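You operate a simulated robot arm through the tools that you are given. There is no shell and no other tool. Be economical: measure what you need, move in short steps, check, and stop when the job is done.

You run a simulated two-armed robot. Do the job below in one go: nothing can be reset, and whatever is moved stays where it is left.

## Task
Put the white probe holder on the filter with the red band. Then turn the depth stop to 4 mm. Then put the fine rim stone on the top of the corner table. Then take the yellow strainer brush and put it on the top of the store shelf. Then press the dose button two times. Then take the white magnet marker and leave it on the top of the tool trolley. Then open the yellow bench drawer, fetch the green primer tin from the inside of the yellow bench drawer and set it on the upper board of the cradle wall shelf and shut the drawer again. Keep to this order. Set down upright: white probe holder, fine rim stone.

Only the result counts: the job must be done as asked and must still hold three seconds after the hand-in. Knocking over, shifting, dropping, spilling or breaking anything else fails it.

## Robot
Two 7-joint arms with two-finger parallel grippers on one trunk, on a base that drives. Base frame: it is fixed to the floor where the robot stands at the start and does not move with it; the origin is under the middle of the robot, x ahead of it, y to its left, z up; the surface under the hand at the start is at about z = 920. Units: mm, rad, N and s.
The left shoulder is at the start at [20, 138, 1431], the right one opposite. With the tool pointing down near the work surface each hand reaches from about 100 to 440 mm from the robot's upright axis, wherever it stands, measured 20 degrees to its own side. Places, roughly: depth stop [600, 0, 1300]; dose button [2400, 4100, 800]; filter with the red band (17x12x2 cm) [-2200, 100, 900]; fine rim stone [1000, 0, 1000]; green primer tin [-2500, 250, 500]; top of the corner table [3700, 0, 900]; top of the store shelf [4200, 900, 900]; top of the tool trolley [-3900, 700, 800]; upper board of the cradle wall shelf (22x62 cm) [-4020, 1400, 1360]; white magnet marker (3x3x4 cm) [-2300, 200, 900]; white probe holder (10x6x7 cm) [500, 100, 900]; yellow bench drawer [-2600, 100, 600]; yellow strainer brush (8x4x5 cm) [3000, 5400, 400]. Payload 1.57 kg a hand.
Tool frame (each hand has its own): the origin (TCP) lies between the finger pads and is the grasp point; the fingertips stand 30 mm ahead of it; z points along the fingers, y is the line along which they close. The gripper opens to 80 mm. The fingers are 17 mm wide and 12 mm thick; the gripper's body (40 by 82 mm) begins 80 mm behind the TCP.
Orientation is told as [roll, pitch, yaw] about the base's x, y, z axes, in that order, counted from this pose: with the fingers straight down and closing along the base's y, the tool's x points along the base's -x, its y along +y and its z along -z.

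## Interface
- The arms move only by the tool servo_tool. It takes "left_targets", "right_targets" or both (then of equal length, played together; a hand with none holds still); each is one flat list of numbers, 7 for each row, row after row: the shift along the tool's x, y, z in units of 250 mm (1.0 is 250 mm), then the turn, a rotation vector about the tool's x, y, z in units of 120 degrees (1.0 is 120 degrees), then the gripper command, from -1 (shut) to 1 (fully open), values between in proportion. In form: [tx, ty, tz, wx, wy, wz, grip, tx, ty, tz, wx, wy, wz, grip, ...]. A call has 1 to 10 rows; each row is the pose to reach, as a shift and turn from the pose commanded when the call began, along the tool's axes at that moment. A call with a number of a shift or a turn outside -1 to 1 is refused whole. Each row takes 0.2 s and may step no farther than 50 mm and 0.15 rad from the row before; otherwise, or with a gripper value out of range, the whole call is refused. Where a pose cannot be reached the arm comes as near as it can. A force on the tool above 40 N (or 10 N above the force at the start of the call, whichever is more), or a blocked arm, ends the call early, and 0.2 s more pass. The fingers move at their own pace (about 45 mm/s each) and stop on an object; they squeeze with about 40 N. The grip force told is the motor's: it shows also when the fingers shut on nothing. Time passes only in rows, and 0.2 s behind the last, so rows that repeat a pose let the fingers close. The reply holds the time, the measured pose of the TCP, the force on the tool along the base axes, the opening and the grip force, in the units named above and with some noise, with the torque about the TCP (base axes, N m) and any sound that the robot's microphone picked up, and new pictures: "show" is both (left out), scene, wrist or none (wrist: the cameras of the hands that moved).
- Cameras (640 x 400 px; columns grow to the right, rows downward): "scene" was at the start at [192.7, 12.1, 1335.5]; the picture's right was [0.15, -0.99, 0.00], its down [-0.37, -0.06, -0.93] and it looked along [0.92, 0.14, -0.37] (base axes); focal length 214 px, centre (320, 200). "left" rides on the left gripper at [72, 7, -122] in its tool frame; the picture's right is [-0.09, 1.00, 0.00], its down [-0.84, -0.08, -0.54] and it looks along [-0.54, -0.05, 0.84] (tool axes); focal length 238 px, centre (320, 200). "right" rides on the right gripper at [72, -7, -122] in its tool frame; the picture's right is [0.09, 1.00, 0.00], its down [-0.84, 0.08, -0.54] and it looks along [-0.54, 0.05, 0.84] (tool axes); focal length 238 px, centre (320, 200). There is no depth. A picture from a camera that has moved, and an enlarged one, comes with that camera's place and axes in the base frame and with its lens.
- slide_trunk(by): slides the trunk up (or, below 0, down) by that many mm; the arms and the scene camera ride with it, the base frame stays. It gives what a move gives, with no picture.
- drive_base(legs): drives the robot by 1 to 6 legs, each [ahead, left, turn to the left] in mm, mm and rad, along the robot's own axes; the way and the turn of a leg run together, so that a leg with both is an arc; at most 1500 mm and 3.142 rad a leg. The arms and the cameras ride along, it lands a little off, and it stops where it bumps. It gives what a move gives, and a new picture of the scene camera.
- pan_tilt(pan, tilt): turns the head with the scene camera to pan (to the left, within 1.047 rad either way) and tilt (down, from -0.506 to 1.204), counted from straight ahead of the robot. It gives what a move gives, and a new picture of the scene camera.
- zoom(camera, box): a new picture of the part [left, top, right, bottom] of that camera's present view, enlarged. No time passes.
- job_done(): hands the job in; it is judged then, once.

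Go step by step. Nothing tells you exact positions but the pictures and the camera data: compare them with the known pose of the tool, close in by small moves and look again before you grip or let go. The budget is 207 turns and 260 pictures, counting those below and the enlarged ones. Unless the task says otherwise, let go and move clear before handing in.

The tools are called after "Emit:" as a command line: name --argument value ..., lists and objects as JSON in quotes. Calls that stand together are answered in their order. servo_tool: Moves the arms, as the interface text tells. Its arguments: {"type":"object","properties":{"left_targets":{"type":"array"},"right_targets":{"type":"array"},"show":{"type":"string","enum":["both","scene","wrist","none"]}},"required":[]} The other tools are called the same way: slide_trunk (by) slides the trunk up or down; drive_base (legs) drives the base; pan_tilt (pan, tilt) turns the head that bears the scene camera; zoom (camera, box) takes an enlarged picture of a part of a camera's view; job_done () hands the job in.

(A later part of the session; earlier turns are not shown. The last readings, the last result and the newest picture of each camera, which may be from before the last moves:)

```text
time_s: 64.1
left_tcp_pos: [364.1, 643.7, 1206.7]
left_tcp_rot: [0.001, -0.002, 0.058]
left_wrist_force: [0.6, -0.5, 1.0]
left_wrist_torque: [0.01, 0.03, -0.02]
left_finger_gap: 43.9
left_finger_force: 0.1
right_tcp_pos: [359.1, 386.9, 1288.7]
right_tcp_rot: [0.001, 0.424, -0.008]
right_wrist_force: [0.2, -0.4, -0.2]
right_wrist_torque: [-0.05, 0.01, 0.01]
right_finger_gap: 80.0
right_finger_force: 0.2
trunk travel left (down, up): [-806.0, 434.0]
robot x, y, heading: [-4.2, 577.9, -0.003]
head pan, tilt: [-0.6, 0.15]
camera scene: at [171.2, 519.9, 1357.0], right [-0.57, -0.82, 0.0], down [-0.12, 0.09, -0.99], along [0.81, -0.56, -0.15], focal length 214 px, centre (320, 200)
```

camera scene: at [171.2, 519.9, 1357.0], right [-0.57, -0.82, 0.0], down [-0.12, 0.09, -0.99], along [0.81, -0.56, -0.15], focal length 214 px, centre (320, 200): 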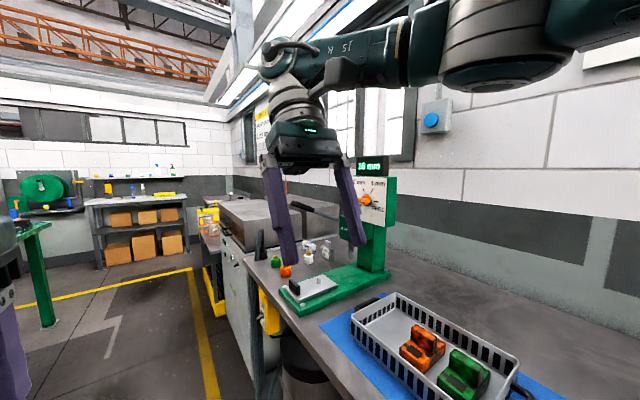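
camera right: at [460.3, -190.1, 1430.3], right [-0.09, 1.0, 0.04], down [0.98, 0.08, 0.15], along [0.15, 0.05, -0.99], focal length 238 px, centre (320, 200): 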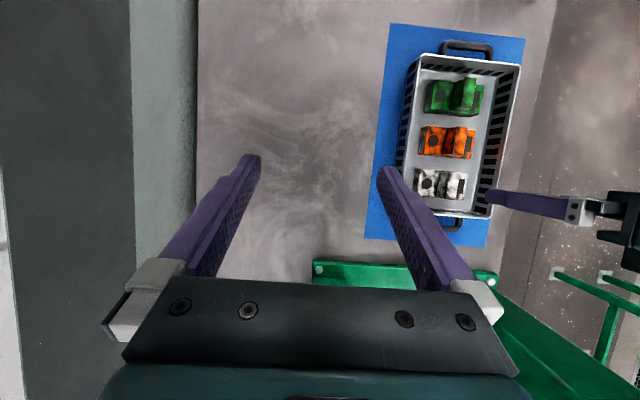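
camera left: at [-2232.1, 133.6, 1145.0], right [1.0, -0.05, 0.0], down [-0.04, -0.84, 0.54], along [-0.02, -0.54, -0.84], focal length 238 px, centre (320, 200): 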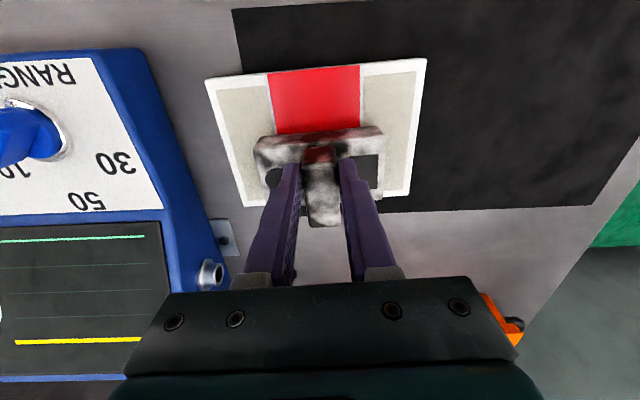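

The depth stop is an orange dial on the press's face toward the aisle, with a display above that reads about 16 mm. I'll zoom in.

Emit:
zoom --camera "scene" --box '[330, 140, 430, 220]'

Emit:
drive_base --legs '[[600, 0, 0], [0, 0, -1.568]]'

Emit:
pan_tilt --pan 0.0 --tilt 0.1

```text
5.00 times, centred on (380, 180) of scene
camera zoom: at [171.2, 519.9, 1357.0], right [-0.57, -0.82, 0.0], down [-0.12, 0.09, -0.99], along [0.81, -0.56, -0.15], focal length 1072 px, centre (20, 300)
```

zoom: 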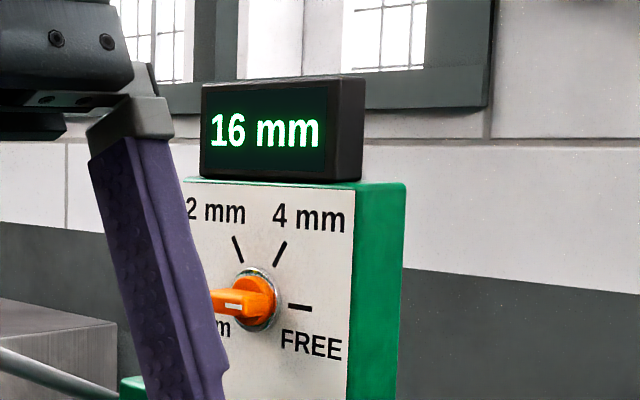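

```text
time_s: 71.5
left_tcp_pos: [637.5, 194.2, 1207.6]
left_tcp_rot: [0.001, -0.003, -1.59]
left_wrist_force: [0.1, 0.6, -0.3]
left_wrist_torque: [-0.02, -0.03, 0.03]
left_finger_gap: 43.9
left_finger_force: 0.1
right_tcp_pos: [381.9, 218.8, 1288.6]
right_tcp_rot: [0.002, 0.423, -1.656]
right_wrist_force: [-0.2, -0.6, -0.4]
right_wrist_torque: [-0.01, 0.02, -0.02]
right_finger_gap: 80.0
right_finger_force: 0.0
trunk travel left (down, up): [-806.0, 434.0]
robot x, y, heading: [598.0, 570.7, -1.653]
head pan, tilt: [-0.6, 0.15]
camera scene: at [531.8, 394.7, 1357.1], right [-0.78, 0.63, 0.0], down [0.09, 0.12, -0.99], along [-0.62, -0.77, -0.15], focal length 214 px, centre (320, 200)
```

scene: 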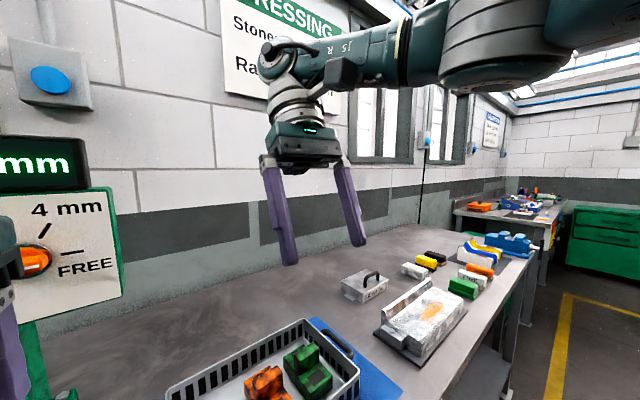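

```text
time_s: 72.5
left_tcp_pos: [637.8, 194.7, 1207.7]
left_tcp_rot: [0.002, -0.002, -1.59]
left_wrist_force: [-0.6, 0.5, 0.4]
left_wrist_torque: [0.01, -0.01, 0.0]
left_finger_gap: 43.8
left_finger_force: 0.0
right_tcp_pos: [382.1, 219.6, 1288.4]
right_tcp_rot: [0.001, 0.422, -1.656]
right_wrist_force: [-0.6, 0.0, -0.4]
right_wrist_torque: [0.02, -0.01, 0.01]
right_finger_gap: 79.9
right_finger_force: 0.1
trunk travel left (down, up): [-806.0, 434.0]
robot x, y, heading: [594.1, 566.8, -1.653]
head pan, tilt: [0.0, 0.099]
camera scene: at [582.7, 375.0, 1361.7], right [-1.0, 0.08, 0.0], down [0.01, 0.1, -0.99], along [-0.08, -0.99, -0.1], focal length 214 px, centre (320, 200)
```

scene: 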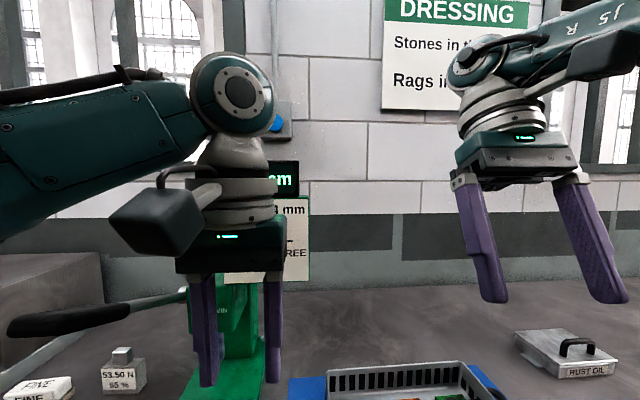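

The dial is at about (642, 10, 1253), facing the aisle, and points left now; 4 mm is up-right, so it needs about 120° clockwise. I'll turn the left hand to point forward, beside the dial first.

Emit:
servo_tool --left_targets '[0.03, 0.06, -0.03, 0, -0.07, 0, -1, 0.06, 0.12, -0.06, 0, -0.14, 0, -1, 0.09, 0.18, -0.09, 0, -0.21, 0, -1, 0.12, 0.24, -0.12, 0, -0.28, 0, -1, 0.15, 0.3, -0.15, 0, -0.35, 0, -1, 0.15, 0.36, -0.18, 0, -0.42, 0, -1, 0.15, 0.42, -0.18, 0, -0.49, 0, -1, 0.15, 0.48, -0.18, 0, -0.56, 0, -1, 0.15, 0.54, -0.18, 0, -0.63, 0, -1, 0.15, 0.6, -0.18, 0, -0.7, 0, -1]' --show "both"

```text
time_s: 74.7
left_tcp_pos: [774.6, 221.5, 1234.3]
left_tcp_rot: [-0.09, -1.414, -1.53]
left_wrist_force: [-11.6, -6.4, -2.8]
left_wrist_torque: [0.08, 0.06, -0.36]
left_finger_gap: 0.0
left_finger_force: 21.1
left hand out of reach, approached as far as the arm can: row 5, 6, 7, 8, 9, 10
right_tcp_pos: [381.7, 218.8, 1289.3]
right_tcp_rot: [0.0, 0.42, -1.659]
right_wrist_force: [-0.1, -0.2, -0.6]
right_wrist_torque: [-0.01, 0.03, -0.02]
right_finger_gap: 80.1
right_finger_force: 0.1
trunk travel left (down, up): [-806.0, 434.0]
robot x, y, heading: [598.7, 563.1, -1.657]
head pan, tilt: [0.0, 0.099]
stopped in row 10 (left hand): the force on the tool passed its limit at 58 N (the readings are from after the stop); the commanded pose is now the measured one
camera scene: at [580.9, 374.3, 1361.9], right [-1.0, 0.08, 0.0], down [0.01, 0.1, -1.0], along [-0.08, -0.99, -0.1], focal length 214 px, centre (320, 200)
camera left: at [786.1, 353.3, 1183.4], right [0.99, -0.06, 0.08], down [-0.04, 0.41, 0.91], along [-0.09, -0.91, 0.4], focal length 238 px, centre (320, 200)
```

scene: 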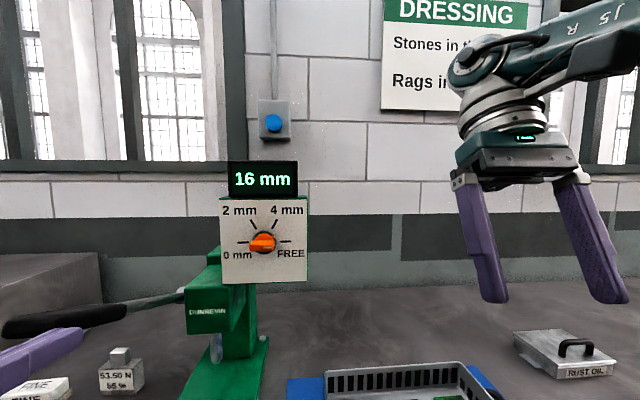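
left: 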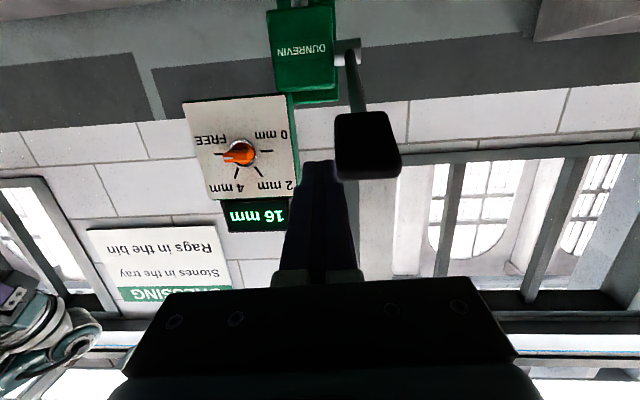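

The hand touched the press lever's handle end at (800, 208, 1235), so I'll pull away toward -x at once. Then I'll look at the dial, now visible.

Emit:
servo_tool --left_targets '[0, -0.12, -0.08, 0, 0, 0, -1, 0, -0.24, -0.16, 0, 0, 0, -1]' --show "none"

Emit:
zoom --camera "scene" --box '[200, 150, 320, 300]'

Emit:
zoom --camera "scene" --box '[0, 200, 320, 400]'

```text
time_s: 75.3
left_tcp_pos: [714.3, 260.6, 1229.8]
left_tcp_rot: [-0.054, -1.415, -1.559]
left_wrist_force: [-0.1, -0.5, 0.3]
left_wrist_torque: [0.0, 0.01, 0.02]
left_finger_gap: 0.0
left_finger_force: 21.8
left hand out of reach, approached as far as the arm can: row 1, 2
right_tcp_pos: [381.6, 219.2, 1288.7]
right_tcp_rot: [0.003, 0.423, -1.658]
right_wrist_force: [0.1, 0.8, 0.3]
right_wrist_torque: [-0.01, -0.03, 0.0]
right_finger_gap: 79.7
right_finger_force: 0.0
trunk travel left (down, up): [-806.0, 434.0]
robot x, y, heading: [596.2, 564.6, -1.654]
head pan, tilt: [0.0, 0.099]
```

```text
2.67 times, centred on (260, 225) of scene
camera zoom: at [582.2, 374.8, 1361.8], right [-1.0, 0.08, 0.0], down [0.01, 0.1, -1.0], along [-0.08, -0.99, -0.1], focal length 572 px, centre (480, 133)
```

zoom: 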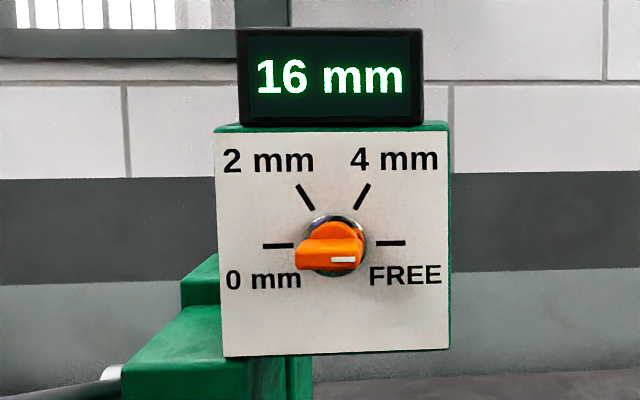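

```text
2.00 times, centred on (160, 300) of scene
camera zoom: at [582.2, 374.8, 1361.8], right [-1.0, 0.08, 0.0], down [0.01, 0.1, -1.0], along [-0.08, -0.99, -0.1], focal length 429 px, centre (640, 0)
```

zoom: 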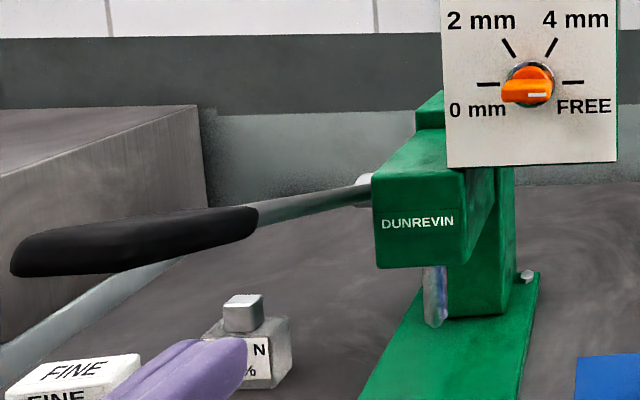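

The pointer's white mark is on FREE, so the dial needs 60° counterclockwise to reach the 4 mm tick. I'll back the base a little so the left arm has room to point forward, and square up.

Emit:
drive_base --legs '[[-130, 0, 0.084]]'

```text
time_s: 76.6
left_tcp_pos: [747.5, 403.6, 1228.6]
left_tcp_rot: [-0.059, -1.414, -1.468]
left_wrist_force: [0.3, 0.1, -0.1]
left_wrist_torque: [0.0, -0.01, 0.01]
left_finger_gap: 0.0
left_finger_force: 21.2
right_tcp_pos: [418.7, 334.5, 1289.6]
right_tcp_rot: [0.003, 0.423, -1.568]
right_wrist_force: [-0.1, 0.2, -0.3]
right_wrist_torque: [-0.02, -0.02, 0.03]
right_finger_gap: 80.1
right_finger_force: 0.1
trunk travel left (down, up): [-806.0, 434.0]
robot x, y, heading: [601.8, 699.9, -1.566]
head pan, tilt: [0.0, 0.099]
camera scene: at [604.0, 506.4, 1361.8], right [-1.0, -0.01, 0.0], down [0.0, 0.1, -1.0], along [0.01, -0.99, -0.1], focal length 214 px, centre (320, 200)
```

scene: 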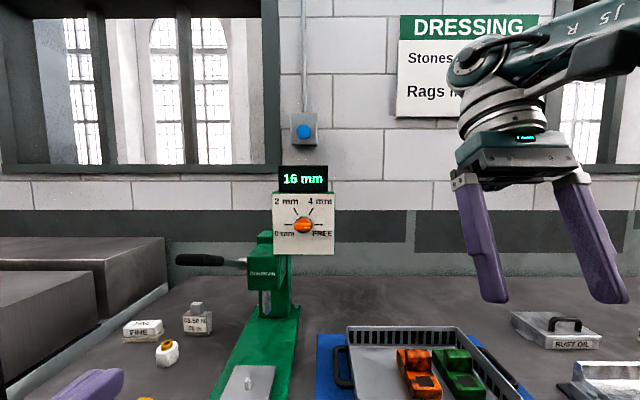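

I'll straighten the hand and bring it in front of the dial, still well clear of it.

Emit:
servo_tool --left_targets '[-0.038, -0.074, 0.14, 0.004, -0.012, 0, 0, -0.076, -0.149, 0.283, 0.007, -0.025, 0, 0, -0.115, -0.223, 0.425, 0.011, -0.037, 0, 0, -0.153, -0.297, 0.567, 0.014, -0.05, 0, 0, -0.191, -0.372, 0.708, 0.018, -0.062, 0, 0, -0.229, -0.446, 0.85, 0.0212, -0.0742, 0, 0]'

```text
time_s: 78.0
left_tcp_pos: [646.0, 182.9, 1257.1]
left_tcp_rot: [-1.684, -1.559, 0.114]
left_wrist_force: [0.6, 0.1, -0.9]
left_wrist_torque: [0.0, 0.0, -0.01]
left_finger_gap: 40.0
left_finger_force: 0.0
right_tcp_pos: [417.2, 333.7, 1289.1]
right_tcp_rot: [0.001, 0.423, -1.571]
right_wrist_force: [0.2, 0.6, -0.4]
right_wrist_torque: [0.01, -0.01, 0.01]
right_finger_gap: 80.1
right_finger_force: 0.1
trunk travel left (down, up): [-806.0, 434.0]
robot x, y, heading: [600.4, 701.1, -1.564]
head pan, tilt: [0.0, 0.099]
camera scene: at [604.1, 506.4, 1361.7], right [-1.0, -0.01, 0.0], down [0.0, 0.1, -1.0], along [0.01, -0.99, -0.1], focal length 214 px, centre (320, 200)
camera left: at [651.5, 306.5, 1186.8], right [1.0, 0.0, 0.08], down [-0.07, 0.54, 0.84], along [-0.04, -0.84, 0.54], focal length 238 px, centre (320, 200)
```

scene: 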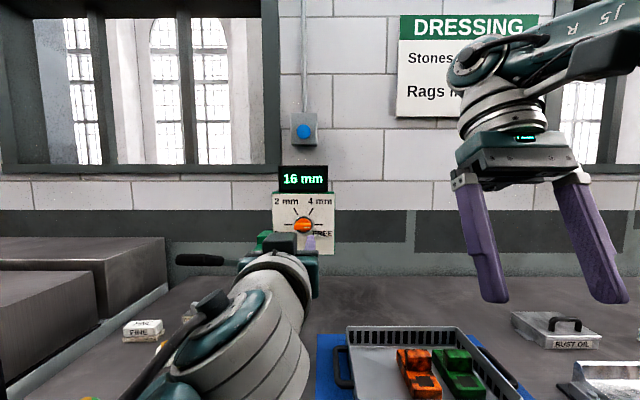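
left: 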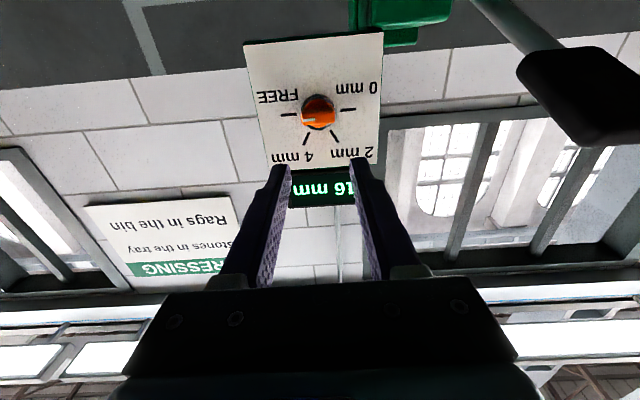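

The dial centre is confirmed near (646, 20, 1251). I'll roll the hand 90° so that the fingers close vertically on the bar.

Emit:
servo_tool --left_targets '[0, 0, 0, 0, 0, 0.07, 0, 0, 0, 0, 0, 0, 0.14, 0, 0, 0, 0, 0, 0, 0.21, 0, 0, 0, 0, 0, 0, 0.28, 0, 0, 0, 0, 0, 0, 0.35, 0, 0, 0, 0, 0, 0, 0.42, 0, 0, 0, 0, 0, 0, 0.49, 0, 0, 0, 0, 0, 0, 0.56, 0, 0, 0, 0, 0, 0, 0.63, 0, 0, 0, 0, 0, 0, 0.7, 0]' --show "none"

Emit:
servo_tool --left_targets '[0, 0, 0, 0, 0, 0.05, 0, 0, 0, 0, 0, 0, 0.05, 0]'

```text
time_s: 80.2
left_tcp_pos: [645.3, 182.3, 1254.3]
left_tcp_rot: [1.573, -0.113, -3.139]
left_wrist_force: [0.0, -0.2, 0.4]
left_wrist_torque: [0.01, 0.03, -0.02]
left_finger_gap: 39.6
left_finger_force: 0.0
right_tcp_pos: [417.4, 334.6, 1288.1]
right_tcp_rot: [0.004, 0.424, -1.569]
right_wrist_force: [-0.6, 1.2, -0.2]
right_wrist_torque: [0.02, 0.0, 0.02]
right_finger_gap: 79.6
right_finger_force: 0.1
trunk travel left (down, up): [-806.0, 434.0]
robot x, y, heading: [602.6, 700.1, -1.559]
head pan, tilt: [0.0, 0.099]
```

```text
time_s: 80.8
left_tcp_pos: [644.6, 179.7, 1253.8]
left_tcp_rot: [1.571, -0.01, -3.141]
left_wrist_force: [0.1, 0.1, -0.2]
left_wrist_torque: [-0.01, 0.02, -0.03]
left_finger_gap: 40.2
left_finger_force: 0.0
right_tcp_pos: [417.4, 334.4, 1288.9]
right_tcp_rot: [0.002, 0.422, -1.569]
right_wrist_force: [-1.7, -0.7, -1.0]
right_wrist_torque: [0.0, 0.01, -0.01]
right_finger_gap: 80.0
right_finger_force: 0.1
trunk travel left (down, up): [-806.0, 434.0]
robot x, y, heading: [599.9, 701.1, -1.564]
head pan, tilt: [0.0, 0.099]
camera scene: at [604.0, 506.4, 1361.7], right [-1.0, -0.01, 0.0], down [0.0, 0.1, -1.0], along [0.01, -0.99, -0.1], focal length 214 px, centre (320, 200)
camera left: at [716.4, 303.5, 1261.2], right [-0.08, 0.0, 1.0], down [-0.84, 0.54, -0.07], along [-0.54, -0.84, -0.04], focal length 238 px, centre (320, 200)
```

scene: 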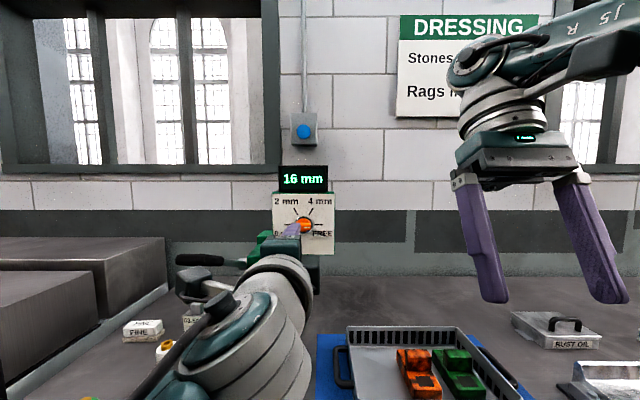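
left: 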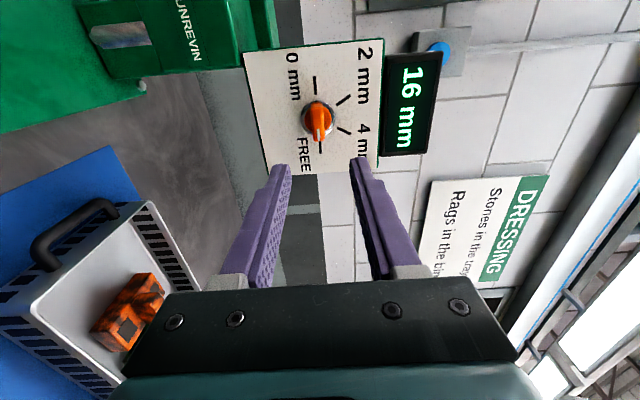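

The fingers straddle the bar's height. I'll approach to y ≈ 85 and check the depth.

Emit:
servo_tool --left_targets '[0.003, 0, 0.15, 0, 0, 0, 0, 0.006, 0, 0.3, 0, 0, 0, 0, 0.006, 0, 0.38, 0, 0, 0, 0]'

Emit:
zoom --camera "left" --box '[220, 20, 420, 220]'

```text
time_s: 81.6
left_tcp_pos: [645.9, 85.8, 1254.3]
left_tcp_rot: [1.572, -0.013, -3.141]
left_wrist_force: [0.7, 0.3, 0.3]
left_wrist_torque: [0.0, -0.01, -0.03]
left_finger_gap: 39.8
left_finger_force: 0.1
right_tcp_pos: [418.7, 333.6, 1290.2]
right_tcp_rot: [0.001, 0.424, -1.57]
right_wrist_force: [-0.2, -0.1, 0.2]
right_wrist_torque: [0.03, 0.01, -0.01]
right_finger_gap: 80.1
right_finger_force: 0.0
trunk travel left (down, up): [-806.0, 434.0]
robot x, y, heading: [598.8, 703.7, -1.567]
head pan, tilt: [0.0, 0.099]
camera scene: at [604.0, 506.4, 1361.7], right [-1.0, -0.01, 0.0], down [0.0, 0.1, -1.0], along [0.01, -0.99, -0.1], focal length 214 px, centre (320, 200)
camera left: at [717.6, 208.0, 1261.4], right [-0.08, 0.0, 1.0], down [-0.84, 0.54, -0.07], along [-0.54, -0.84, -0.04], focal length 238 px, centre (320, 200)
```

scene: 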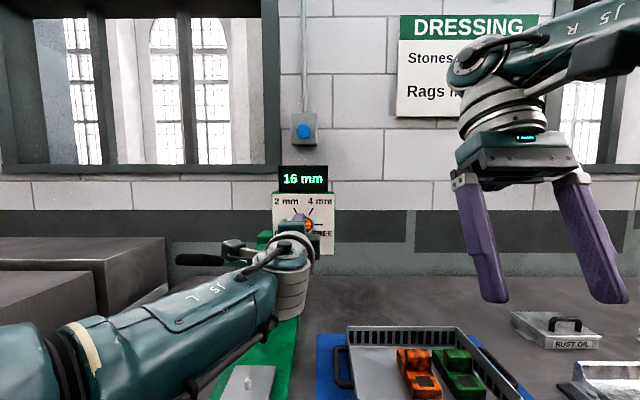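
left: 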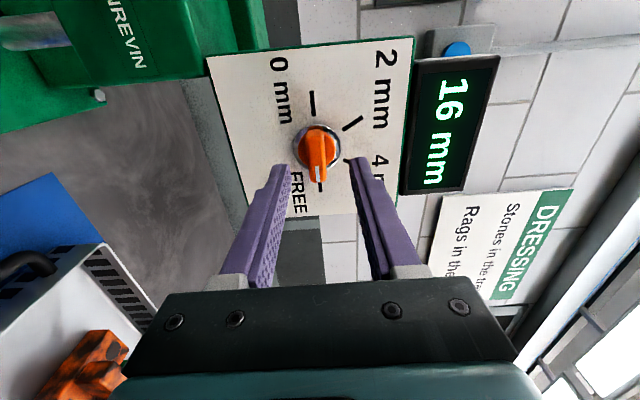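

```text
2.00 times, centred on (320, 120) of left
camera zoom: at [717.6, 208.0, 1261.4], right [-0.08, 0.0, 1.0], down [-0.84, 0.54, -0.07], along [-0.54, -0.84, -0.04], focal length 477 px, centre (320, 360)
```

zoom: 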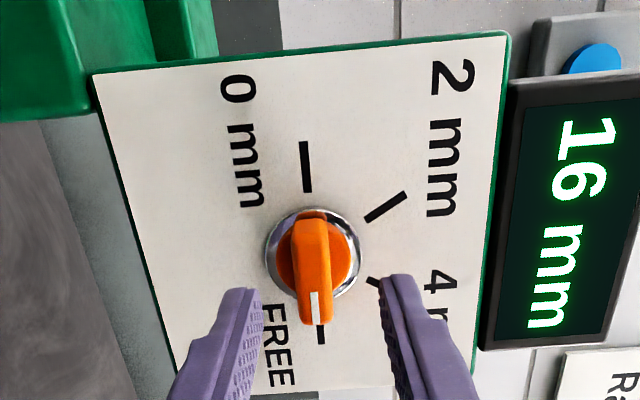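

The panel plane is at y ≈ 3, and the bar is centred between the fingers. I'll go in to TCP y ≈ 43 and close on the bar.

Emit:
servo_tool --left_targets '[-0.004, -0.003, 0.09, 0, 0, 0, 0, -0.004, -0.003, 0.172, 0, 0, 0, 0, -0.004, -0.003, 0.172, 0, 0, 0, -1, -0.004, -0.003, 0.172, 0, 0, 0, -1, -0.004, -0.003, 0.172, 0, 0, 0, -1]'

```text
time_s: 82.8
left_tcp_pos: [646.8, 74.8, 1254.2]
left_tcp_rot: [1.573, -0.015, -3.139]
left_wrist_force: [-0.9, -0.4, 0.1]
left_wrist_torque: [-0.03, -0.05, -0.02]
left_finger_gap: 0.2
left_finger_force: 16.7
left hand out of reach, approached as far as the arm can: row 1, 2, 3, 4, 5
right_tcp_pos: [417.6, 333.3, 1287.3]
right_tcp_rot: [0.001, 0.421, -1.569]
right_wrist_force: [0.3, -0.2, 1.1]
right_wrist_torque: [-0.05, 0.0, 0.01]
right_finger_gap: 80.2
right_finger_force: 0.1
trunk travel left (down, up): [-806.0, 434.0]
robot x, y, heading: [598.5, 700.3, -1.564]
head pan, tilt: [0.0, 0.099]
camera scene: at [604.0, 506.4, 1361.7], right [-1.0, -0.01, 0.0], down [0.0, 0.1, -1.0], along [0.01, -0.99, -0.1], focal length 214 px, centre (320, 200)
camera left: at [717.7, 197.6, 1260.8], right [-0.08, 0.0, 1.0], down [-0.84, 0.54, -0.07], along [-0.54, -0.84, -0.04], focal length 238 px, centre (320, 200)
```

scene: 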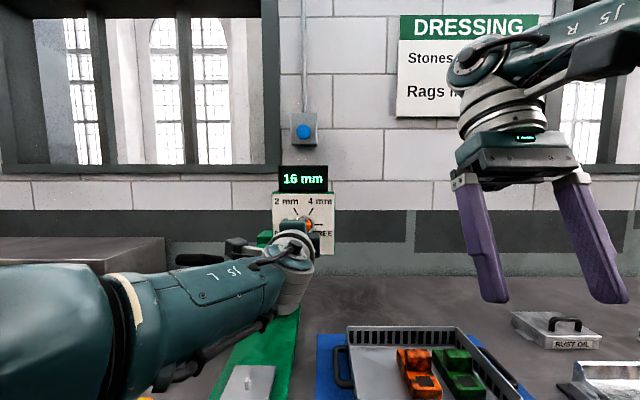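
left: 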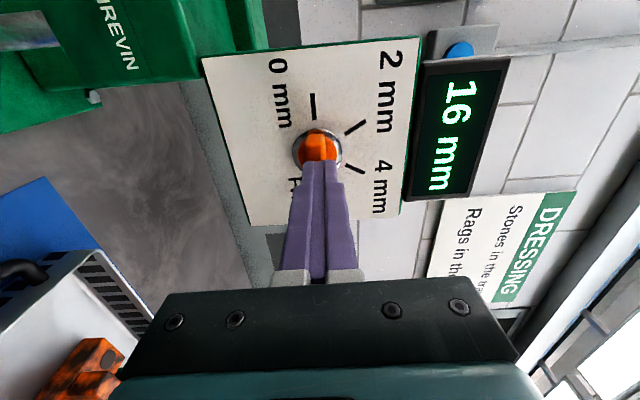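

The arm is at its reach limit and the fingers shut short of the bar. I'll open, pull back, drive closer and retry.

Emit:
servo_tool --left_targets '[0, 0, -0.1, 0, 0, 0, 0, 0, 0, -0.2, 0, 0, 0, 0, 0, 0, -0.3, 0, 0, 0, 0]' --show "none"

Emit:
drive_base --legs '[[70, 0, 0]]'

Emit:
servo_tool --left_targets '[0, 0, 0, 0, 0, 0, 0]' --show "wrist"

```text
time_s: 83.6
left_tcp_pos: [643.2, 150.5, 1252.9]
left_tcp_rot: [1.572, -0.012, -3.141]
left_wrist_force: [-0.1, 0.3, -0.3]
left_wrist_torque: [0.04, -0.01, -0.03]
left_finger_gap: 40.1
left_finger_force: 0.0
right_tcp_pos: [417.8, 333.4, 1288.8]
right_tcp_rot: [0.001, 0.423, -1.569]
right_wrist_force: [0.1, -1.1, 0.6]
right_wrist_torque: [0.01, 0.02, 0.04]
right_finger_gap: 80.2
right_finger_force: 0.0
trunk travel left (down, up): [-806.0, 434.0]
robot x, y, heading: [596.2, 698.8, -1.567]
head pan, tilt: [0.0, 0.099]
```

```text
time_s: 84.6
left_tcp_pos: [645.0, 80.4, 1251.6]
left_tcp_rot: [1.572, -0.012, -3.141]
left_wrist_force: [0.4, 0.0, 0.1]
left_wrist_torque: [0.01, 0.01, -0.02]
left_finger_gap: 39.8
left_finger_force: 0.1
right_tcp_pos: [418.8, 264.1, 1288.9]
right_tcp_rot: [0.001, 0.422, -1.568]
right_wrist_force: [0.4, 0.0, 0.3]
right_wrist_torque: [0.04, 0.0, 0.02]
right_finger_gap: 79.9
right_finger_force: 0.2
trunk travel left (down, up): [-806.0, 434.0]
robot x, y, heading: [601.0, 627.5, -1.569]
head pan, tilt: [0.0, 0.099]
camera scene: at [604.7, 437.1, 1361.7], right [-1.0, -0.01, 0.0], down [0.0, 0.1, -1.0], along [0.01, -0.99, -0.1], focal length 214 px, centre (320, 200)
```

scene: 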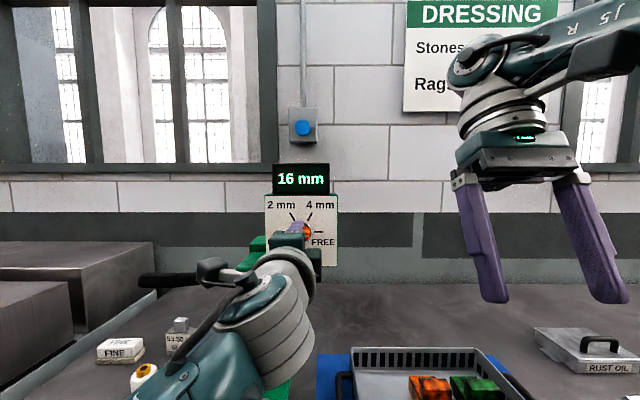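

```text
time_s: 85.0
left_tcp_pos: [644.5, 80.4, 1252.5]
left_tcp_rot: [1.574, -0.012, -3.14]
left_wrist_force: [-0.8, 0.3, -0.8]
left_wrist_torque: [0.01, -0.01, -0.01]
left_finger_gap: 39.9
left_finger_force: 0.0
right_tcp_pos: [419.1, 265.1, 1289.1]
right_tcp_rot: [0.001, 0.423, -1.569]
right_wrist_force: [-0.1, 0.1, 0.5]
right_wrist_torque: [0.0, 0.01, -0.02]
right_finger_gap: 79.9
right_finger_force: 0.1
trunk travel left (down, up): [-806.0, 434.0]
robot x, y, heading: [603.7, 632.1, -1.562]
head pan, tilt: [0.0, 0.099]
camera left: at [715.8, 203.3, 1259.2], right [-0.08, 0.0, 1.0], down [-0.84, 0.54, -0.07], along [-0.54, -0.84, -0.04], focal length 238 px, centre (320, 200)
```

left: 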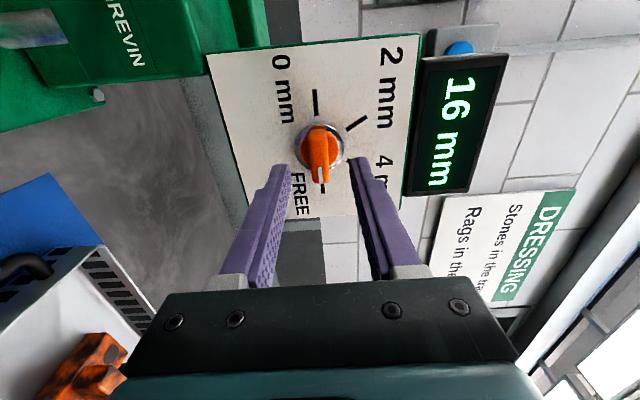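

Well lined up again. I'll move in 37 mm and close.

Emit:
servo_tool --left_targets '[0.002, 0.002, 0.08, 0, 0, 0, 0, 0.004, 0.004, 0.15, 0, 0, 0, 0, 0.004, 0.004, 0.15, 0, 0, 0, -1, 0.004, 0.004, 0.15, 0, 0, 0, -1, 0.004, 0.004, 0.15, 0, 0, 0, -1]' --show "wrist"

```text
time_s: 86.2
left_tcp_pos: [645.3, 42.0, 1252.6]
left_tcp_rot: [1.569, -0.012, -3.137]
left_wrist_force: [0.3, -7.3, -7.7]
left_wrist_torque: [0.25, 0.0, -0.03]
left_finger_gap: 31.6
left_finger_force: 35.3
right_tcp_pos: [419.1, 264.0, 1288.6]
right_tcp_rot: [0.001, 0.42, -1.568]
right_wrist_force: [0.3, -0.1, 0.0]
right_wrist_torque: [0.06, 0.0, 0.02]
right_finger_gap: 80.1
right_finger_force: 0.1
trunk travel left (down, up): [-806.0, 434.0]
robot x, y, heading: [604.5, 631.9, -1.565]
head pan, tilt: [0.0, 0.099]
camera left: at [715.8, 165.2, 1259.1], right [-0.08, 0.0, 1.0], down [-0.84, 0.54, -0.07], along [-0.54, -0.84, -0.04], focal length 238 px, centre (320, 200)
```

left: 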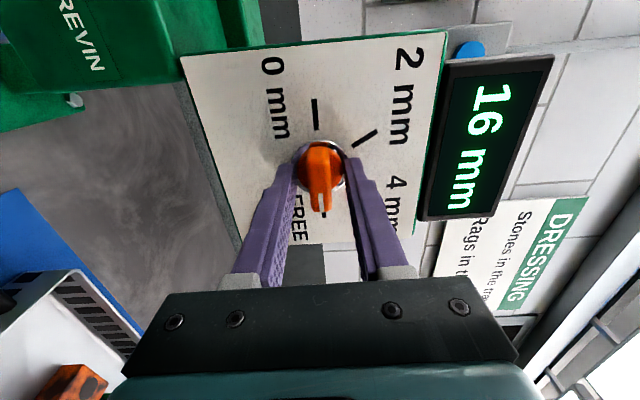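

The fingers closed on the round knob base (32 mm), not the bar. I'll back off 12 mm and grip the bar itself.

Emit:
servo_tool --left_targets '[0, 0, 0, 0, 0, 0, 0, 0, 0, -0.05, 0, 0, 0, 0, 0, 0, -0.05, 0, 0, 0, -1, 0, 0, -0.05, 0, 0, 0, -1, 0, 0, -0.05, 0, 0, 0, -1]' --show "wrist"

```text
time_s: 87.4
left_tcp_pos: [645.1, 54.2, 1251.1]
left_tcp_rot: [1.571, -0.013, -3.141]
left_wrist_force: [-1.0, -2.4, -4.3]
left_wrist_torque: [0.07, 0.02, -0.18]
left_finger_gap: 13.8
left_finger_force: 25.7
right_tcp_pos: [418.5, 265.0, 1288.6]
right_tcp_rot: [0.001, 0.421, -1.569]
right_wrist_force: [1.2, 0.3, -0.2]
right_wrist_torque: [0.0, -0.05, 0.0]
right_finger_gap: 80.0
right_finger_force: 0.0
trunk travel left (down, up): [-806.0, 434.0]
robot x, y, heading: [601.2, 633.9, -1.563]
head pan, tilt: [0.0, 0.099]
camera left: at [715.4, 177.6, 1259.0], right [-0.08, 0.0, 1.0], down [-0.84, 0.54, -0.07], along [-0.54, -0.84, -0.04], focal length 238 px, centre (320, 200)
```

left: 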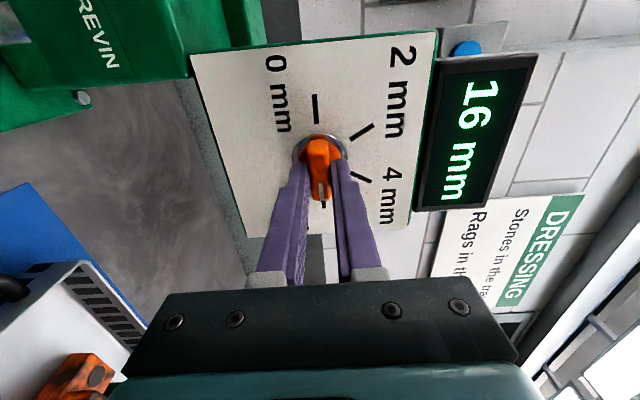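

The bar is gripped. I'll turn it 60° counterclockwise.

Emit:
servo_tool --left_targets '[0, 0, 0, 0, 0, -0.0625, -1, 0, 0, 0, 0, 0, -0.125, -1, 0, 0, 0, 0, 0, -0.1875, -1, 0, 0, 0, 0, 0, -0.25, -1, 0, 0, 0, 0, 0, -0.3125, -1, 0, 0, 0, 0, 0, -0.375, -1, 0, 0, 0, 0, 0, -0.4375, -1, 0, 0, 0, 0, 0, -0.5, -1]'

```text
time_s: 89.2
left_tcp_pos: [645.2, 55.4, 1252.1]
left_tcp_rot: [1.573, -1.063, -3.142]
left_wrist_force: [-5.5, -11.6, -9.5]
left_wrist_torque: [-0.36, -0.05, -0.5]
left_finger_gap: 13.9
left_finger_force: 30.5
right_tcp_pos: [419.0, 264.2, 1288.8]
right_tcp_rot: [0.0, 0.423, -1.57]
right_wrist_force: [0.2, -0.2, -0.3]
right_wrist_torque: [0.0, 0.03, -0.02]
right_finger_gap: 80.1
right_finger_force: 0.2
trunk travel left (down, up): [-806.0, 434.0]
robot x, y, heading: [602.8, 629.4, -1.565]
head pan, tilt: [0.0, 0.099]
camera scene: at [604.3, 436.9, 1361.7], right [-1.0, -0.01, 0.0], down [0.0, 0.1, -1.0], along [0.01, -1.0, -0.1], focal length 214 px, centre (320, 200)
camera left: at [684.6, 177.5, 1194.2], right [0.83, 0.0, 0.56], down [-0.48, 0.54, 0.69], along [-0.3, -0.84, 0.45], focal length 238 px, centre (320, 200)
```

scene: 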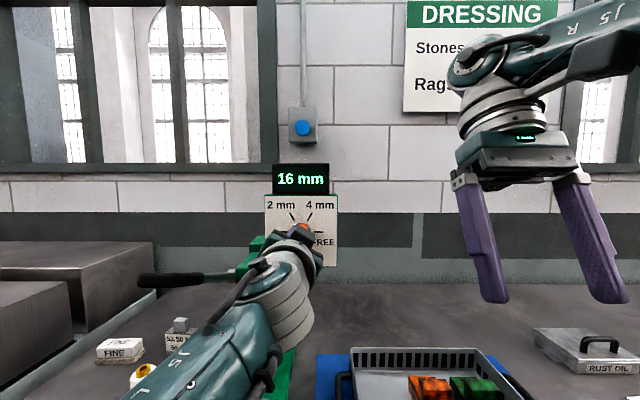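
left: 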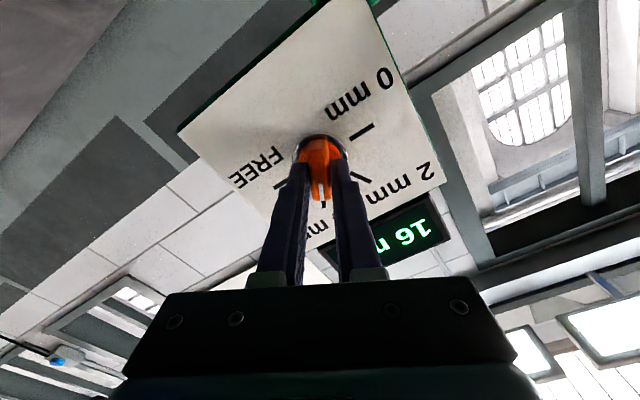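

The dial turned with the hand, but the display still showed 16 mm. I'll check for lag and look more closely.

Emit:
servo_tool --left_targets '[0, 0, 0, 0, 0, 0, -1, 0, 0, 0, 0, 0, 0, -1]' --show "none"

Emit:
zoom --camera "left" --box '[240, 100, 440, 280]'

Emit:
zoom --camera "scene" --box '[250, 150, 350, 270]'

```text
time_s: 89.8
left_tcp_pos: [645.0, 54.4, 1252.7]
left_tcp_rot: [1.571, -1.061, -3.14]
left_wrist_force: [-5.7, -10.3, -10.9]
left_wrist_torque: [-0.35, 0.01, -0.59]
left_finger_gap: 13.8
left_finger_force: 30.2
right_tcp_pos: [419.2, 264.0, 1289.2]
right_tcp_rot: [0.0, 0.424, -1.569]
right_wrist_force: [0.2, -0.3, -0.1]
right_wrist_torque: [-0.02, 0.01, 0.01]
right_finger_gap: 80.1
right_finger_force: 0.1
trunk travel left (down, up): [-806.0, 434.0]
robot x, y, heading: [604.1, 629.9, -1.563]
head pan, tilt: [0.0, 0.099]
```

```text
2.22 times, centred on (340, 190) of left
camera zoom: at [684.7, 177.5, 1194.3], right [0.82, 0.0, 0.57], down [-0.48, 0.54, 0.69], along [-0.31, -0.84, 0.45], focal length 530 px, centre (276, 222)
```

zoom: 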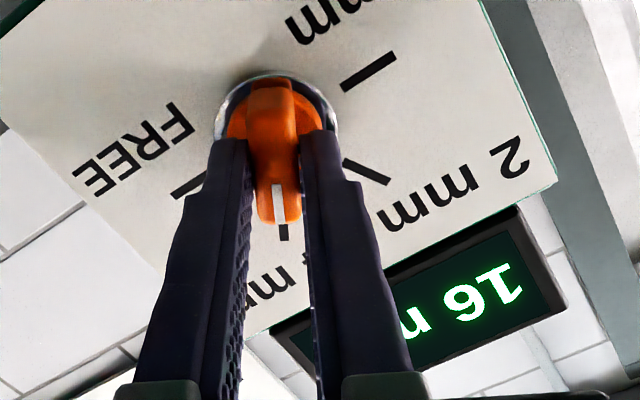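

```text
3.33 times, centred on (300, 210) of scene
camera zoom: at [604.3, 436.9, 1361.8], right [-1.0, -0.01, 0.0], down [0.0, 0.1, -1.0], along [0.01, -1.0, -0.1], focal length 715 px, centre (387, 167)
```

zoom: 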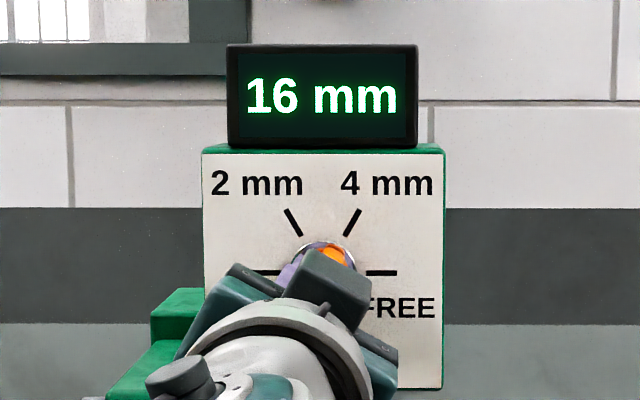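

The white mark is on the 4 mm tick. I'll release the bar and back off to see whether it rests there and what the display says.

Emit:
servo_tool --left_targets '[0, 0, 0, 0, 0, 0, 0.1, 0, 0, 0, 0, 0, 0, 0.1, 0, 0, -0.1, 0, 0, 0, 0.1, 0, 0, -0.25, 0, 0, 0, 0.1, 0, 0, -0.4, 0, 0, 0, 0.1]'

Emit:
zoom --camera "left" --box '[220, 60, 480, 260]'

```text
time_s: 91.0
left_tcp_pos: [648.6, 152.7, 1256.8]
left_tcp_rot: [1.593, -1.037, 3.133]
left_wrist_force: [-0.1, -0.3, -0.1]
left_wrist_torque: [0.0, -0.01, 0.01]
left_finger_gap: 44.0
left_finger_force: 0.1
right_tcp_pos: [418.1, 263.5, 1289.0]
right_tcp_rot: [0.002, 0.423, -1.569]
right_wrist_force: [0.0, -0.5, -0.1]
right_wrist_torque: [0.01, -0.02, 0.0]
right_finger_gap: 80.2
right_finger_force: 0.1
trunk travel left (down, up): [-806.0, 434.0]
robot x, y, heading: [603.8, 630.8, -1.559]
head pan, tilt: [0.0, 0.099]
camera scene: at [604.7, 437.1, 1361.7], right [-1.0, -0.01, 0.0], down [0.0, 0.1, -1.0], along [0.01, -0.99, -0.1], focal length 214 px, centre (320, 200)
camera left: at [689.1, 275.0, 1198.4], right [0.81, 0.02, 0.59], down [-0.5, 0.54, 0.67], along [-0.31, -0.84, 0.45], focal length 238 px, centre (320, 200)
```

scene: 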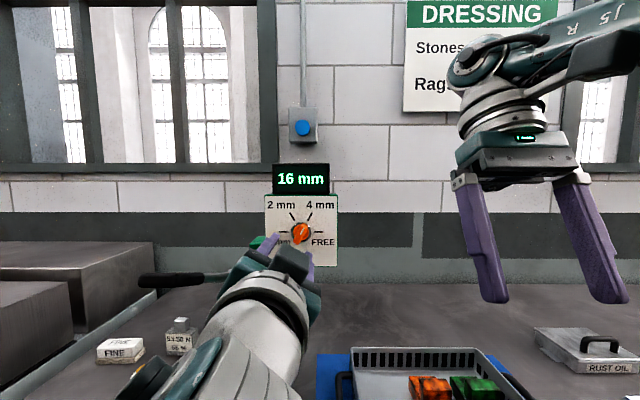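
left: 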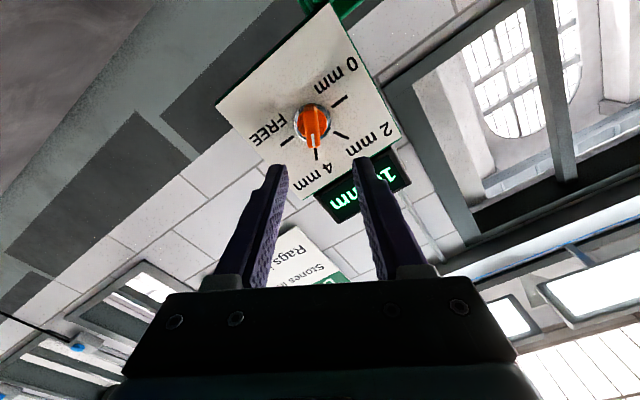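

```text
2.00 times, centred on (350, 160) of left
camera zoom: at [689.1, 275.0, 1198.4], right [0.81, 0.02, 0.59], down [-0.5, 0.54, 0.67], along [-0.31, -0.84, 0.45], focal length 477 px, centre (260, 280)
```

zoom: 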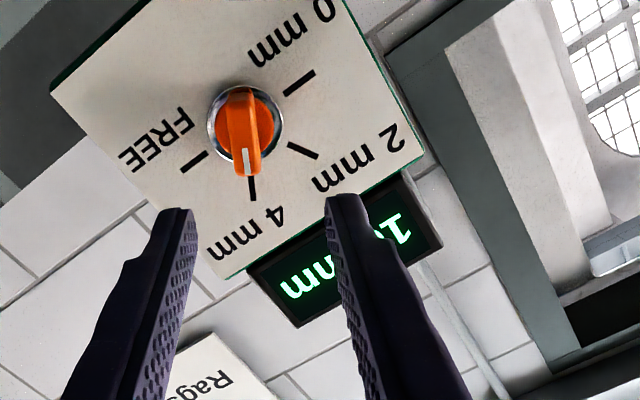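

Emit:
zoom --camera "scene" --box '[260, 150, 340, 270]'

```text
3.33 times, centred on (300, 210) of scene
camera zoom: at [604.7, 437.1, 1361.7], right [-1.0, -0.01, 0.0], down [0.0, 0.1, -1.0], along [0.01, -0.99, -0.1], focal length 715 px, centre (387, 167)
```

zoom: 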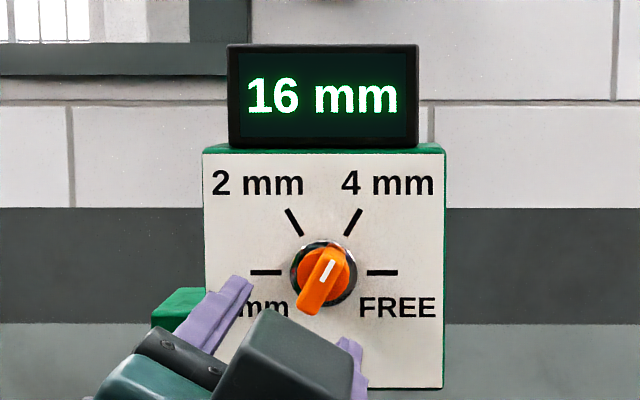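

The pointer sits on the 4 mm tick, while the display seems to show the ram's height. Now I'll unroll the hand and bring it back to pointing down.

Emit:
servo_tool --left_targets '[0, 0, 0, 0, 0, -0.065, 0, 0, 0, 0, 0, 0, -0.13, 0, 0, 0, 0, 0, 0, -0.195, 0, 0, 0, 0, 0, 0, -0.255, 0]' --show "none"

Emit:
servo_tool --left_targets '[0, 0, -0.03, 0, 0.07, 0, 0, 0, 0, -0.06, 0, 0.14, 0, 0, 0, 0, -0.06, 0, 0.21, 0, 0, 0, 0, -0.06, 0, 0.28, 0, 0, 0, 0, -0.06, 0, 0.35, 0, 0, 0, 0, -0.06, 0, 0.42, 0, 0, 0, 0, -0.06, 0, 0.49, 0, 0, 0, 0, -0.06, 0, 0.56, 0, 0, 0, 0, -0.06, 0, 0.63, 0, 0, 0, 0, -0.06, 0, 0.7, 0, 0]' --show "scene"

```text
time_s: 92.2
left_tcp_pos: [670.3, 155.0, 1235.4]
left_tcp_rot: [1.583, -1.462, 3.134]
left_wrist_force: [0.8, -0.6, 0.5]
left_wrist_torque: [-0.03, 0.01, -0.01]
left_finger_gap: 40.1
left_finger_force: 0.1
right_tcp_pos: [418.9, 263.6, 1289.0]
right_tcp_rot: [0.002, 0.423, -1.569]
right_wrist_force: [-0.2, 0.7, -0.6]
right_wrist_torque: [0.02, -0.01, 0.01]
right_finger_gap: 80.1
right_finger_force: 0.0
trunk travel left (down, up): [-806.0, 434.0]
robot x, y, heading: [600.0, 631.8, -1.566]
head pan, tilt: [0.0, 0.099]
stopped in row 4 (left hand): the arm was blocked; the commanded pose is now the measured one
```

```text
time_s: 94.4
left_tcp_pos: [668.1, 170.7, 1236.1]
left_tcp_rot: [0.095, -0.102, -1.575]
left_wrist_force: [0.7, -0.4, 0.3]
left_wrist_torque: [0.02, 0.01, 0.0]
left_finger_gap: 40.2
left_finger_force: 0.1
right_tcp_pos: [419.5, 263.4, 1288.3]
right_tcp_rot: [0.002, 0.423, -1.57]
right_wrist_force: [-0.3, -0.8, -0.6]
right_wrist_torque: [0.01, -0.01, 0.01]
right_finger_gap: 79.8
right_finger_force: 0.0
trunk travel left (down, up): [-806.0, 434.0]
robot x, y, heading: [603.4, 628.4, -1.563]
head pan, tilt: [0.0, 0.099]
camera scene: at [604.7, 437.1, 1361.7], right [-1.0, -0.01, 0.0], down [0.0, 0.1, -1.0], along [0.01, -0.99, -0.1], focal length 214 px, centre (320, 200)
```

scene: 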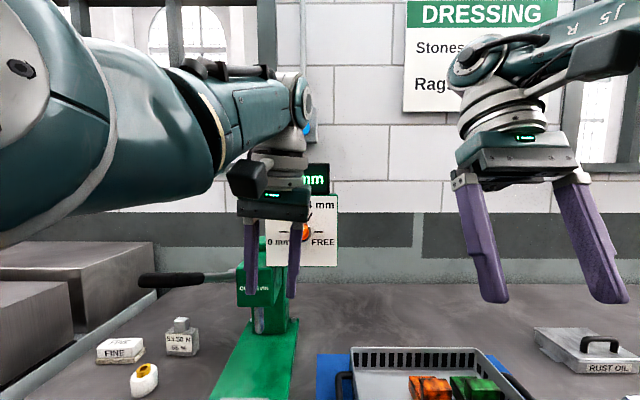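

The hand points down again. I'll back away from the press lever, then move sideways toward the fine stone and look.

Emit:
drive_base --legs '[[-200, 0, 0], [0, 380, 0]]'

Emit:
pan_tilt --pan -0.3 --tilt 0.35

```text
time_s: 98.0
left_tcp_pos: [1057.7, 371.8, 1235.5]
left_tcp_rot: [0.096, -0.103, -1.567]
left_wrist_force: [0.8, 0.0, -0.2]
left_wrist_torque: [0.02, 0.0, -0.02]
left_finger_gap: 39.8
left_finger_force: 0.1
right_tcp_pos: [806.9, 463.0, 1288.5]
right_tcp_rot: [0.0, 0.421, -1.561]
right_wrist_force: [0.1, 0.5, -0.3]
right_wrist_torque: [0.02, 0.01, 0.0]
right_finger_gap: 80.3
right_finger_force: 0.1
trunk travel left (down, up): [-806.0, 434.0]
robot x, y, heading: [986.6, 835.5, -1.551]
head pan, tilt: [0.0, 0.099]
camera scene: at [990.8, 638.0, 1361.7], right [-1.0, -0.02, 0.0], down [0.0, 0.1, -1.0], along [0.02, -0.99, -0.1], focal length 214 px, centre (320, 200)
```

scene: 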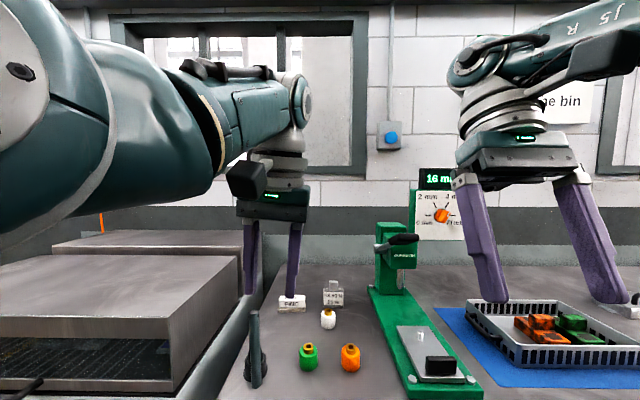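

```text
time_s: 98.8
left_tcp_pos: [1057.5, 371.4, 1235.9]
left_tcp_rot: [0.096, -0.105, -1.565]
left_wrist_force: [0.7, 0.8, -0.2]
left_wrist_torque: [0.01, 0.0, 0.01]
left_finger_gap: 40.3
left_finger_force: 0.1
right_tcp_pos: [806.2, 464.2, 1289.1]
right_tcp_rot: [0.001, 0.421, -1.56]
right_wrist_force: [0.1, -0.2, -0.5]
right_wrist_torque: [-0.01, -0.03, -0.01]
right_finger_gap: 80.0
right_finger_force: 0.0
trunk travel left (down, up): [-806.0, 434.0]
robot x, y, heading: [988.1, 828.7, -1.553]
head pan, tilt: [-0.3, 0.351]
camera scene: at [963.3, 640.6, 1338.4], right [-0.96, 0.28, 0.0], down [0.1, 0.33, -0.94], along [-0.26, -0.9, -0.34], focal length 214 px, centre (320, 200)
```

scene: 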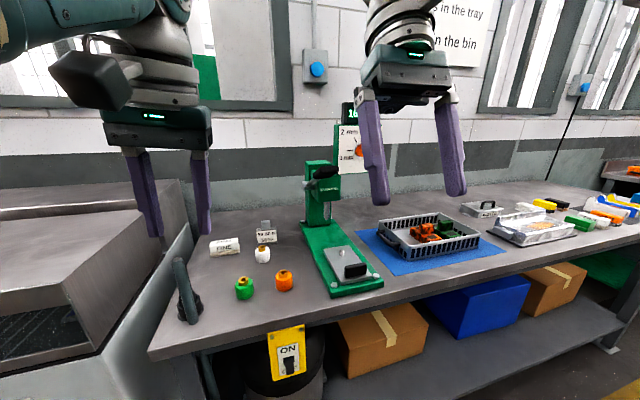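

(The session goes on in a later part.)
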